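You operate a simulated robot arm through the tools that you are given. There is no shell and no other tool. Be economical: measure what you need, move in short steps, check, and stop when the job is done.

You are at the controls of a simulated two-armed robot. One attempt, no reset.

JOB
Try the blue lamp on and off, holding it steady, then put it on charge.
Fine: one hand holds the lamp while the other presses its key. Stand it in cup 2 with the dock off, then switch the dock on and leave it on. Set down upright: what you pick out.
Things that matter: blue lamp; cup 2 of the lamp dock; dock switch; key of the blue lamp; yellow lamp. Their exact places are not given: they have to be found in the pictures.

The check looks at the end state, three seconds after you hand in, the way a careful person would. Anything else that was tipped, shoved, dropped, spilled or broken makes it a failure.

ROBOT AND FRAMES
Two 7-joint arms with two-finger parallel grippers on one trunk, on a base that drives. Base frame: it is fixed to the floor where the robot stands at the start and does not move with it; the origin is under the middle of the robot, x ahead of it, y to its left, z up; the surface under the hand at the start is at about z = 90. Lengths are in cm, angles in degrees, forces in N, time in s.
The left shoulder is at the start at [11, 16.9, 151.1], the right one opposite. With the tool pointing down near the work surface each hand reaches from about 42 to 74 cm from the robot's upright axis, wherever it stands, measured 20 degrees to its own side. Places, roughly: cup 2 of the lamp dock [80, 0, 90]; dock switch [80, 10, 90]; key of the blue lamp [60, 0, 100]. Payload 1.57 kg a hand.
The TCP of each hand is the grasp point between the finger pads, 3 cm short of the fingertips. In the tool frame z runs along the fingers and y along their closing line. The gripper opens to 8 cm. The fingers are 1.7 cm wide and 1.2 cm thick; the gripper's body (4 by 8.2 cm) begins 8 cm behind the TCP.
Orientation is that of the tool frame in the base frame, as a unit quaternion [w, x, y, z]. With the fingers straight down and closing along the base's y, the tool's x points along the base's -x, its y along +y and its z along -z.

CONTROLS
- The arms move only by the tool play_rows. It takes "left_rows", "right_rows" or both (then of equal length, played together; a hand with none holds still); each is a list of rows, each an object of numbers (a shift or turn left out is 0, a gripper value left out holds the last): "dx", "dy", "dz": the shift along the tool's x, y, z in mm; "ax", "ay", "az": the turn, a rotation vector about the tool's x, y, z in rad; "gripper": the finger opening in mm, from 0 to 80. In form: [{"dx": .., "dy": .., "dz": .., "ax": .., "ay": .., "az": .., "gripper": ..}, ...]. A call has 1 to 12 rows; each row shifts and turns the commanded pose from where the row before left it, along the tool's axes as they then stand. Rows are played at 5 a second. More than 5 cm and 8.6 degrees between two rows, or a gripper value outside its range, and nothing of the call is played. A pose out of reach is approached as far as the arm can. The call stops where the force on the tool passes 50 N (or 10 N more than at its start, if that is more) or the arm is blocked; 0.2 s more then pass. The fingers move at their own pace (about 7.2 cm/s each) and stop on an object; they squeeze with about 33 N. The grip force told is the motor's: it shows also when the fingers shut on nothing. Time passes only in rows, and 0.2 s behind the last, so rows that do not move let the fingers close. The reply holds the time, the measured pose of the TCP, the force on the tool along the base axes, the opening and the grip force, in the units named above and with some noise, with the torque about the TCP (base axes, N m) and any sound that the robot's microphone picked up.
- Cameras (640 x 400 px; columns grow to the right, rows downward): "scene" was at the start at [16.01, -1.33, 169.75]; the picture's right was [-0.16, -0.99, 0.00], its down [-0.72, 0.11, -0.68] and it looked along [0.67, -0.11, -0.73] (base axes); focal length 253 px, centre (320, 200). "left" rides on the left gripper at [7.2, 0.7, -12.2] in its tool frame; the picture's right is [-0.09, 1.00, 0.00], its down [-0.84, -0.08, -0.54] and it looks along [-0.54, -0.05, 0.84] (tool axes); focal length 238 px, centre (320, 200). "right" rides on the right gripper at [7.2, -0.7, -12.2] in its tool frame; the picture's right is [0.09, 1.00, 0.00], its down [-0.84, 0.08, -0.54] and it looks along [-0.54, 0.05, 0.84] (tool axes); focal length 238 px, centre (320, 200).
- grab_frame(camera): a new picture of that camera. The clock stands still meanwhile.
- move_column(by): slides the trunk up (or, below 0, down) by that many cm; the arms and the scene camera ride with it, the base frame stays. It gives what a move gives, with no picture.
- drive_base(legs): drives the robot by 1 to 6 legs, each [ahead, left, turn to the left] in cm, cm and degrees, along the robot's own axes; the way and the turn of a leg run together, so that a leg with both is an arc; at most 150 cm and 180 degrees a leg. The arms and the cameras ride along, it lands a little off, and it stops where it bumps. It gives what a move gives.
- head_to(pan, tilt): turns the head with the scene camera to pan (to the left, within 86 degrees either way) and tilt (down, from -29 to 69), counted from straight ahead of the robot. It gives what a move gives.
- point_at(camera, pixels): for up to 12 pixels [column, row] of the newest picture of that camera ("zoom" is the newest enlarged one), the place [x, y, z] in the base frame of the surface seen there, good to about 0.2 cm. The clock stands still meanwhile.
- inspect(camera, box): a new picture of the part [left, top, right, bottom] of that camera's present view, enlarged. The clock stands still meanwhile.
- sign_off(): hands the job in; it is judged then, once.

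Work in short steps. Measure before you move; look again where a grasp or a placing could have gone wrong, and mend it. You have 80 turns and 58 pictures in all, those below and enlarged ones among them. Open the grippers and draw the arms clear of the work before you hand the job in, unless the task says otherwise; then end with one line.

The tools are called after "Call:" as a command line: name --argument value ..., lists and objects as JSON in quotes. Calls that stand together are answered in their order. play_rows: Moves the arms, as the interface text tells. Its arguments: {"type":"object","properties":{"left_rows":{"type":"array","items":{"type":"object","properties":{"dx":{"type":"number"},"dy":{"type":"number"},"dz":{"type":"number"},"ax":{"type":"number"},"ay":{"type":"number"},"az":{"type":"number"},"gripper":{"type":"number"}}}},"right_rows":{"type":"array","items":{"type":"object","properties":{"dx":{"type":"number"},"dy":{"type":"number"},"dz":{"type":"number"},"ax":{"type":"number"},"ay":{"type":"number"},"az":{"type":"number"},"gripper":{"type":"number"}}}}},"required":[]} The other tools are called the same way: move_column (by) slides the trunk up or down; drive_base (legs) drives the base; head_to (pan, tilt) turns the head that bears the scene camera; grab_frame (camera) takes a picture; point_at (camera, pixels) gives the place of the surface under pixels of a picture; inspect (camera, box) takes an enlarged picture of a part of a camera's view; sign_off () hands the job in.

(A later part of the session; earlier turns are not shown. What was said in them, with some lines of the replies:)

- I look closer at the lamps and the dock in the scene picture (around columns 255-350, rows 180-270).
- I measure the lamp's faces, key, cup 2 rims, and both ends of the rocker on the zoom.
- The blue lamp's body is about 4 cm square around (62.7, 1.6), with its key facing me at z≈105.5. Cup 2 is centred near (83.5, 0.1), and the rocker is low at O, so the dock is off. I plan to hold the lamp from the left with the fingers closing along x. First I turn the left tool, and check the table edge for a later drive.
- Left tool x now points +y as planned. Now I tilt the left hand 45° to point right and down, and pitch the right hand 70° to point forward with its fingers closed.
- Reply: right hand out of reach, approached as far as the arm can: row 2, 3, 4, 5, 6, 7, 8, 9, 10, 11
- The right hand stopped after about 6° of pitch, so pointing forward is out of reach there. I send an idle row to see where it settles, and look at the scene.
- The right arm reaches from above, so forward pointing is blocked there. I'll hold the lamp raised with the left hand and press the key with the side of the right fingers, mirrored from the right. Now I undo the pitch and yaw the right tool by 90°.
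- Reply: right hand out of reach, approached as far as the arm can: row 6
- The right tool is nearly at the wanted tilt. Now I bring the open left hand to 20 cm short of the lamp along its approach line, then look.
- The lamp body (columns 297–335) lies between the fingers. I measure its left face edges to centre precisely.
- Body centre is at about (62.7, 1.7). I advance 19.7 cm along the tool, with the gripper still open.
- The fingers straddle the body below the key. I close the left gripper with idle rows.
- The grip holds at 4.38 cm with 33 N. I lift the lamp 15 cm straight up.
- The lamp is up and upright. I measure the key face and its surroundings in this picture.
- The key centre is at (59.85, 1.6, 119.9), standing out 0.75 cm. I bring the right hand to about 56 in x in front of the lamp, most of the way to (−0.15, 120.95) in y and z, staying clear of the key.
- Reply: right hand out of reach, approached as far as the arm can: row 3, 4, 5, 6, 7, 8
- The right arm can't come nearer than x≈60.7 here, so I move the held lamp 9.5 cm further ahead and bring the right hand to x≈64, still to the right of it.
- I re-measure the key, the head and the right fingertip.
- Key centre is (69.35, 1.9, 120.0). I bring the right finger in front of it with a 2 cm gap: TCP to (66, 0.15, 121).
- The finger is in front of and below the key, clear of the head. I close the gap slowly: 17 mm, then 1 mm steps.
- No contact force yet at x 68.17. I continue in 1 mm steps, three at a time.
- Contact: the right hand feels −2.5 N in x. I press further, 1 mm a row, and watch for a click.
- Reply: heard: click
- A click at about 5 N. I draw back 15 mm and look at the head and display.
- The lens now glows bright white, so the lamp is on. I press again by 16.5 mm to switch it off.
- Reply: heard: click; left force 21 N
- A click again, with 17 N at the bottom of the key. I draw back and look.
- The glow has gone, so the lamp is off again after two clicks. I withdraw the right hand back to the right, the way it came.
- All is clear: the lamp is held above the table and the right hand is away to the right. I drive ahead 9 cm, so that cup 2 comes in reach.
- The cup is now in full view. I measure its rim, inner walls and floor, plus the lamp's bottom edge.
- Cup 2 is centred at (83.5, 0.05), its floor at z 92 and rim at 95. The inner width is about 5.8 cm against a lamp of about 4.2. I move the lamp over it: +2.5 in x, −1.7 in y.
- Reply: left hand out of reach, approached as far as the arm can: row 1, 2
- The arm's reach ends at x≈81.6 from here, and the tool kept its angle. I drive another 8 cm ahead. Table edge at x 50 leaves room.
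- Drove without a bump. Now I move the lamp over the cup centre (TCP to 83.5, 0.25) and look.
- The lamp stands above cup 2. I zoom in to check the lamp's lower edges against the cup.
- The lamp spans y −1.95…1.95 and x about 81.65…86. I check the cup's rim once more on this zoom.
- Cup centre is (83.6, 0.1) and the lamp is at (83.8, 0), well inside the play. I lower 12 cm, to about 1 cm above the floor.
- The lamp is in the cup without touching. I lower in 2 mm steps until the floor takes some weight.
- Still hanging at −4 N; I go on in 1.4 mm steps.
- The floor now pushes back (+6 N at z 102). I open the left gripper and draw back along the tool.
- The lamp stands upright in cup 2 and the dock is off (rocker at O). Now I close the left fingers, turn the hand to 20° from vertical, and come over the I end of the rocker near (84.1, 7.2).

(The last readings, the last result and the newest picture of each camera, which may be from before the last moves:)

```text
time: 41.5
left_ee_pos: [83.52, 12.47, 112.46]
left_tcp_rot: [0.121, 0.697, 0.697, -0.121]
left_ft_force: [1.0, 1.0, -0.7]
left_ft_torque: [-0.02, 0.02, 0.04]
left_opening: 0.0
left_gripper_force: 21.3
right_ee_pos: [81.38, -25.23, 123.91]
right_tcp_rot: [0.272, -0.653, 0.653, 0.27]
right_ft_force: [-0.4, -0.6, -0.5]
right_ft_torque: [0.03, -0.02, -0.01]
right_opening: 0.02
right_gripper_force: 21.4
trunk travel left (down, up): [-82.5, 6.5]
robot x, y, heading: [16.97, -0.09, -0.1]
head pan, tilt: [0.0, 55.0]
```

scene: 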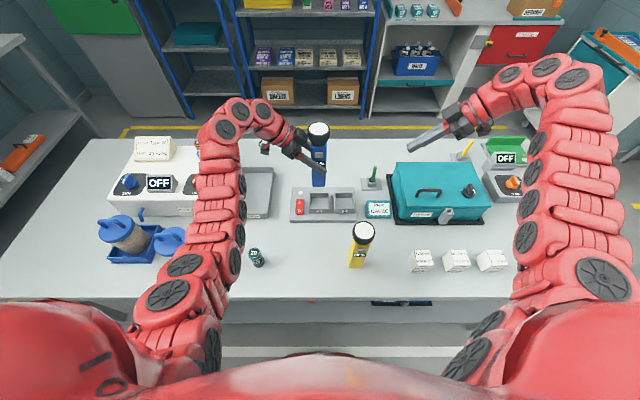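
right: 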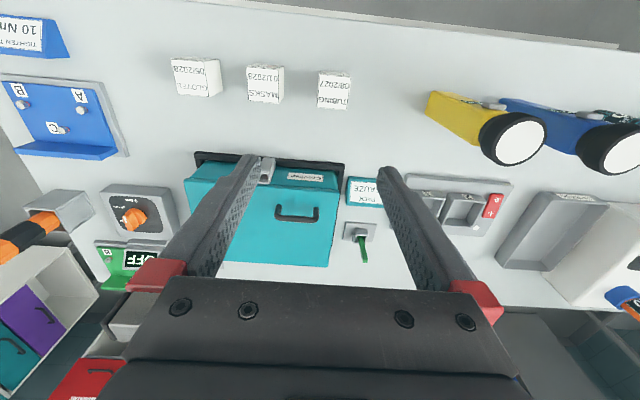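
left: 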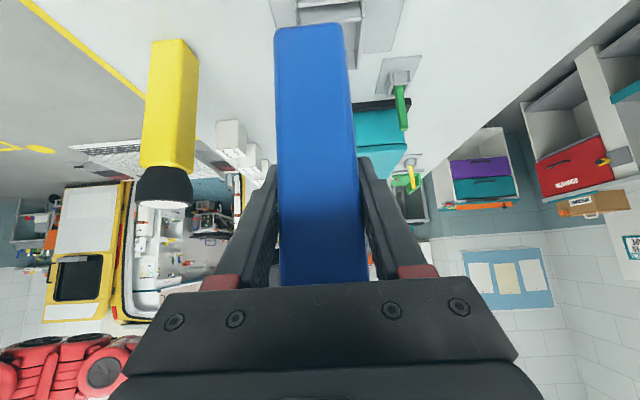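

Turned. I descend to about 4 cm above contact at (84.2, 8.3, 100.5), then look.

Call:
play_rows --left_rows '[{"dx": 0.3, "dy": 1.4, "dz": 25.4}, {"dx": 0.3, "dy": 1.4, "dz": 25.4}, {"dx": 0.3, "dy": 1.4, "dz": 25.4}, {"dx": 0.3, "dy": 1.4, "dz": 25.4}, {"dx": 0.3, "dy": 1.4, "dz": 25.4}, {}]'

Call:
inspect --camera "scene" --box '[250, 140, 370, 220]'

Call:
grab_frame --camera "left"

```text
time: 42.9
left_ee_pos: [84.27, 8.29, 100.52]
left_tcp_rot: [0.122, 0.696, 0.697, -0.121]
left_ft_force: [-0.2, 0.3, -0.5]
left_ft_torque: [0.04, 0.01, 0.01]
left_opening: 0.01
left_gripper_force: 21.2
right_ee_pos: [81.32, -25.26, 123.84]
right_tcp_rot: [0.271, -0.653, 0.654, 0.27]
right_ft_force: [0.2, -0.6, 0.5]
right_ft_torque: [0.02, 0.01, -0.03]
right_opening: 0.0
right_gripper_force: 21.4
trunk travel left (down, up): [-82.5, 6.5]
robot x, y, heading: [16.96, 0.04, -0.1]
head pan, tilt: [0.0, 55.0]
```

```text
5.00 times, centred on (310, 180) of scene
```

zoom: 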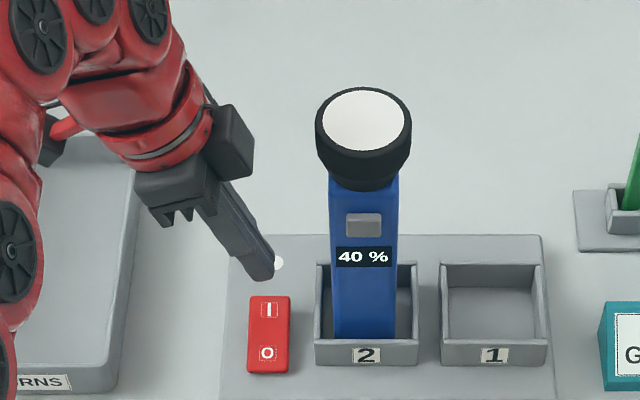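

```text
32 pictures are left
```

left: 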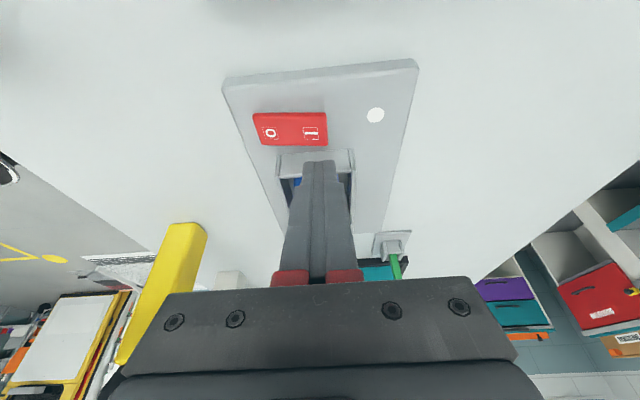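

The tip is above and in line with the I end. I lower 33 mm straight down, then step by 1 mm.

Call:
play_rows --left_rows '[{"dx": 4.8, "dz": 13.2}, {"dx": 4.1, "dz": 11.3}, {"dx": 2.4, "dz": 6.6}, {"dx": 0.34, "dz": 0.94}, {"dx": 0.34, "dz": 0.94}]'

```text
time: 44.1
left_ee_pos: [84.19, 8.3, 97.01]
left_tcp_rot: [0.122, 0.697, 0.696, -0.122]
left_ft_force: [0.3, 0.4, -0.4]
left_ft_torque: [-0.02, 0.0, 0.01]
left_opening: 0.0
left_gripper_force: 20.8
right_ee_pos: [81.32, -25.17, 123.85]
right_tcp_rot: [0.271, -0.653, 0.654, 0.269]
right_ft_force: [-1.0, 0.0, 0.8]
right_ft_torque: [-0.01, -0.02, 0.0]
right_opening: 0.0
right_gripper_force: 21.4
trunk travel left (down, up): [-82.5, 6.5]
robot x, y, heading: [16.76, -0.19, -0.0]
head pan, tilt: [0.0, 55.0]
```

No contact yet at z 97. I continue by 1 mm steps.

Call:
play_rows --left_rows '[{"dx": 0.34, "dz": 0.94}, {"dx": 0.34, "dz": 0.94}, {"dx": 0.34, "dz": 0.94}]'

```text
time: 44.9
left_ee_pos: [84.22, 8.27, 96.8]
left_tcp_rot: [0.121, 0.696, 0.697, -0.122]
left_ft_force: [-0.4, 0.6, 0.7]
left_ft_torque: [0.0, 0.06, 0.02]
left_opening: 0.0
left_gripper_force: 21.5
right_ee_pos: [81.39, -25.23, 123.85]
right_tcp_rot: [-0.27, 0.654, -0.654, -0.27]
right_ft_force: [0.4, 0.1, 0.8]
right_ft_torque: [-0.02, 0.01, 0.0]
right_opening: 0.0
right_gripper_force: 21.0
trunk travel left (down, up): [-82.5, 6.5]
robot x, y, heading: [17.11, 0.15, 0.0]
head pan, tilt: [0.0, 55.0]
```

Contact is just beginning. Further down by 1 mm steps.

Call:
play_rows --left_rows '[{"dx": 0.34, "dz": 0.94}, {"dx": 0.34, "dz": 0.94}, {"dx": 0.34, "dz": 0.94}]'

```text
time: 45.7
left_ee_pos: [84.16, 8.29, 96.51]
left_tcp_rot: [0.121, 0.697, 0.697, -0.122]
left_ft_force: [-0.3, 0.3, -0.1]
left_ft_torque: [-0.04, 0.02, 0.0]
left_opening: 0.0
left_gripper_force: 21.0
right_ee_pos: [81.36, -25.29, 123.74]
right_tcp_rot: [-0.271, 0.653, -0.653, -0.271]
right_ft_force: [-0.6, 0.3, -0.6]
right_ft_torque: [0.02, 0.01, -0.01]
right_opening: 0.01
right_gripper_force: 21.0
trunk travel left (down, up): [-82.5, 6.5]
robot x, y, heading: [16.81, 0.32, -0.1]
head pan, tilt: [0.0, 55.0]
```

The force is still near zero, so I look before going on.

Call:
inspect --camera "scene" --box '[270, 165, 340, 220]'

Call:
inspect --camera "left" --box '[210, 50, 430, 200]'

```text
7.27 times, centred on (305, 192) of scene
```

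zoom: 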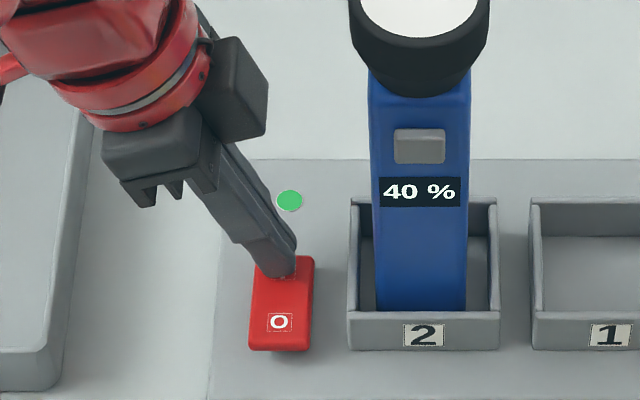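

```text
2.67 times, centred on (320, 125) of left
```

zoom: 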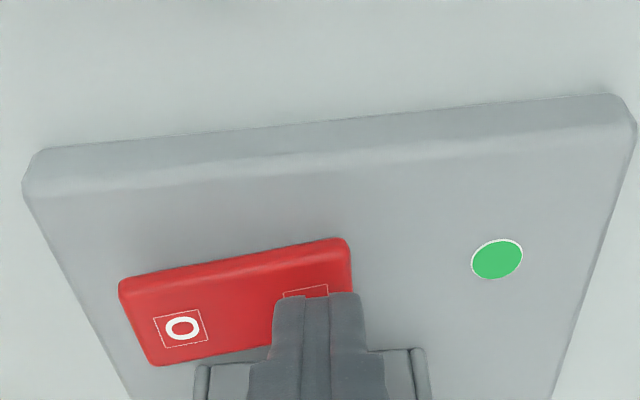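

The dock light is green and the rocker is down at I. I withdraw the left hand up and away and open both grippers.

Call:
play_rows --left_rows '[{"dz": -10}, {"dz": -25}, {"dz": -35}, {"dz": -35}, {"dz": -35}, {"dx": 20, "dz": -30}, {"dx": 30, "dz": -20}, {"dx": 30, "dz": -20, "gripper": 80}, {}, {}]' --right_rows '[{}, {}, {}, {}, {}, {"dx": 10, "dz": -10}, {"gripper": 80}, {}, {}, {}]'

Call:
grab_frame --camera "scene"

Call:
inspect --camera "scene" --box '[230, 120, 430, 280]'

```text
time: 47.9
left_ee_pos: [84.24, 22.92, 113.62]
left_tcp_rot: [0.121, 0.696, 0.697, -0.122]
left_ft_force: [-0.5, -0.3, -1.2]
left_ft_torque: [0.03, 0.02, 0.05]
left_opening: 7.99
left_gripper_force: 0.0
right_ee_pos: [81.23, -26.7, 123.69]
right_tcp_rot: [0.271, -0.653, 0.653, 0.27]
right_ft_force: [0.5, 0.8, 0.0]
right_ft_torque: [-0.03, 0.03, 0.0]
right_opening: 7.97
right_gripper_force: 0.1
trunk travel left (down, up): [-82.5, 6.5]
robot x, y, heading: [16.93, -0.55, -0.1]
head pan, tilt: [0.0, 55.0]
```

```text
29 pictures are left
```

scene: 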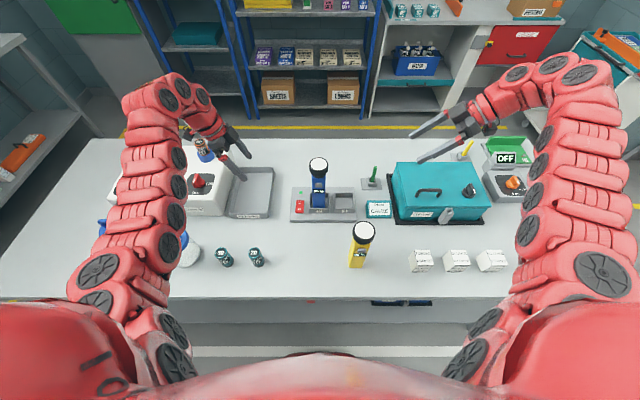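

```text
2.50 times, centred on (330, 200) of scene
```

zoom: 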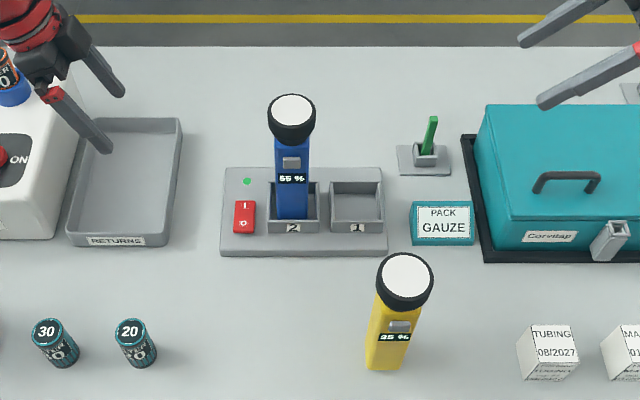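

The lamp is charging at 55 %, with the light green and the yellow lamp untouched. I check the white machine's red switch, which shows "ON" beside it, to be sure nothing there was moved.

Call:
inspect --camera "scene" --box '[90, 130, 250, 270]'

Call:
grab_frame --camera "left"

```text
2.86 times, centred on (170, 200) of scene
```

zoom: 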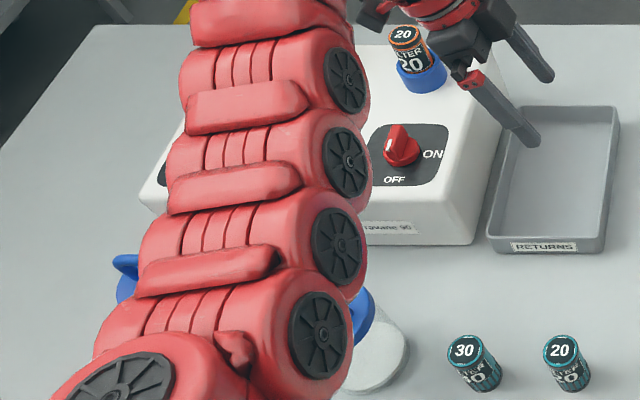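

```text
26 pictures are left
```

left: 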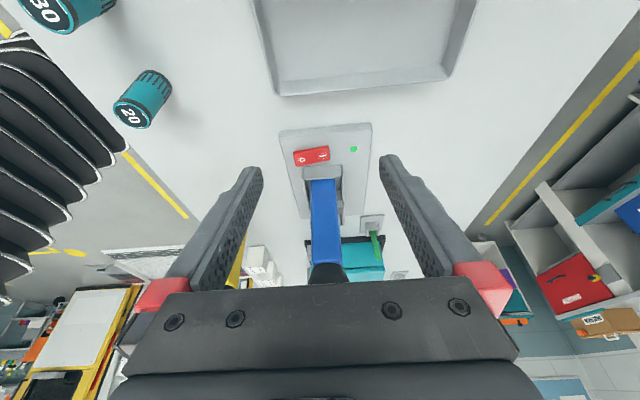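

Those are only the knob's fixed OFF and ON labels, and the knob was never touched. I raise the left hand straight up another 10 cm, then check the left side of the table.

Call:
play_rows --left_rows '[{"dx": -9, "dz": -23.5}, {"dx": -9, "dz": -23.5}, {"dx": -9, "dz": -23.5}, {"dx": -9, "dz": -23.5}, {}]'

Call:
grab_frame --camera "scene"

```text
time: 49.1
left_ee_pos: [84.28, 22.71, 123.5]
left_tcp_rot: [0.122, 0.697, 0.696, -0.121]
left_ft_force: [0.2, -0.1, -0.3]
left_ft_torque: [0.0, 0.04, -0.01]
left_opening: 7.98
left_gripper_force: 0.1
right_ee_pos: [81.23, -26.71, 123.71]
right_tcp_rot: [-0.27, 0.654, -0.653, -0.271]
right_ft_force: [-0.2, 0.2, -0.2]
right_ft_torque: [-0.02, 0.02, 0.04]
right_opening: 8.01
right_gripper_force: 0.0
trunk travel left (down, up): [-82.5, 6.5]
robot x, y, heading: [16.47, -0.02, 0.2]
head pan, tilt: [0.0, 55.0]
```

```text
25 pictures are left
```

scene: 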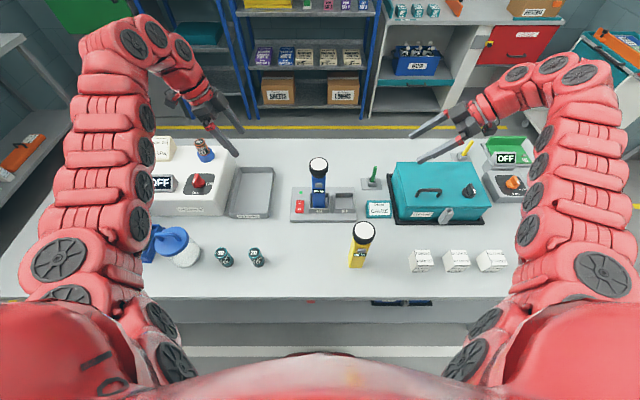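

The lamp stands upright in cup 2, the dock light is green, everything else is in place, and both hands are open and clear. I hand in.

Call:
sign_off

```text
The job is handed in.
```

I switched the blue lamp on and off while holding it, stood it upright in cup 2 with the dock off, then switched the dock on; it is charging, and I touched nothing else.
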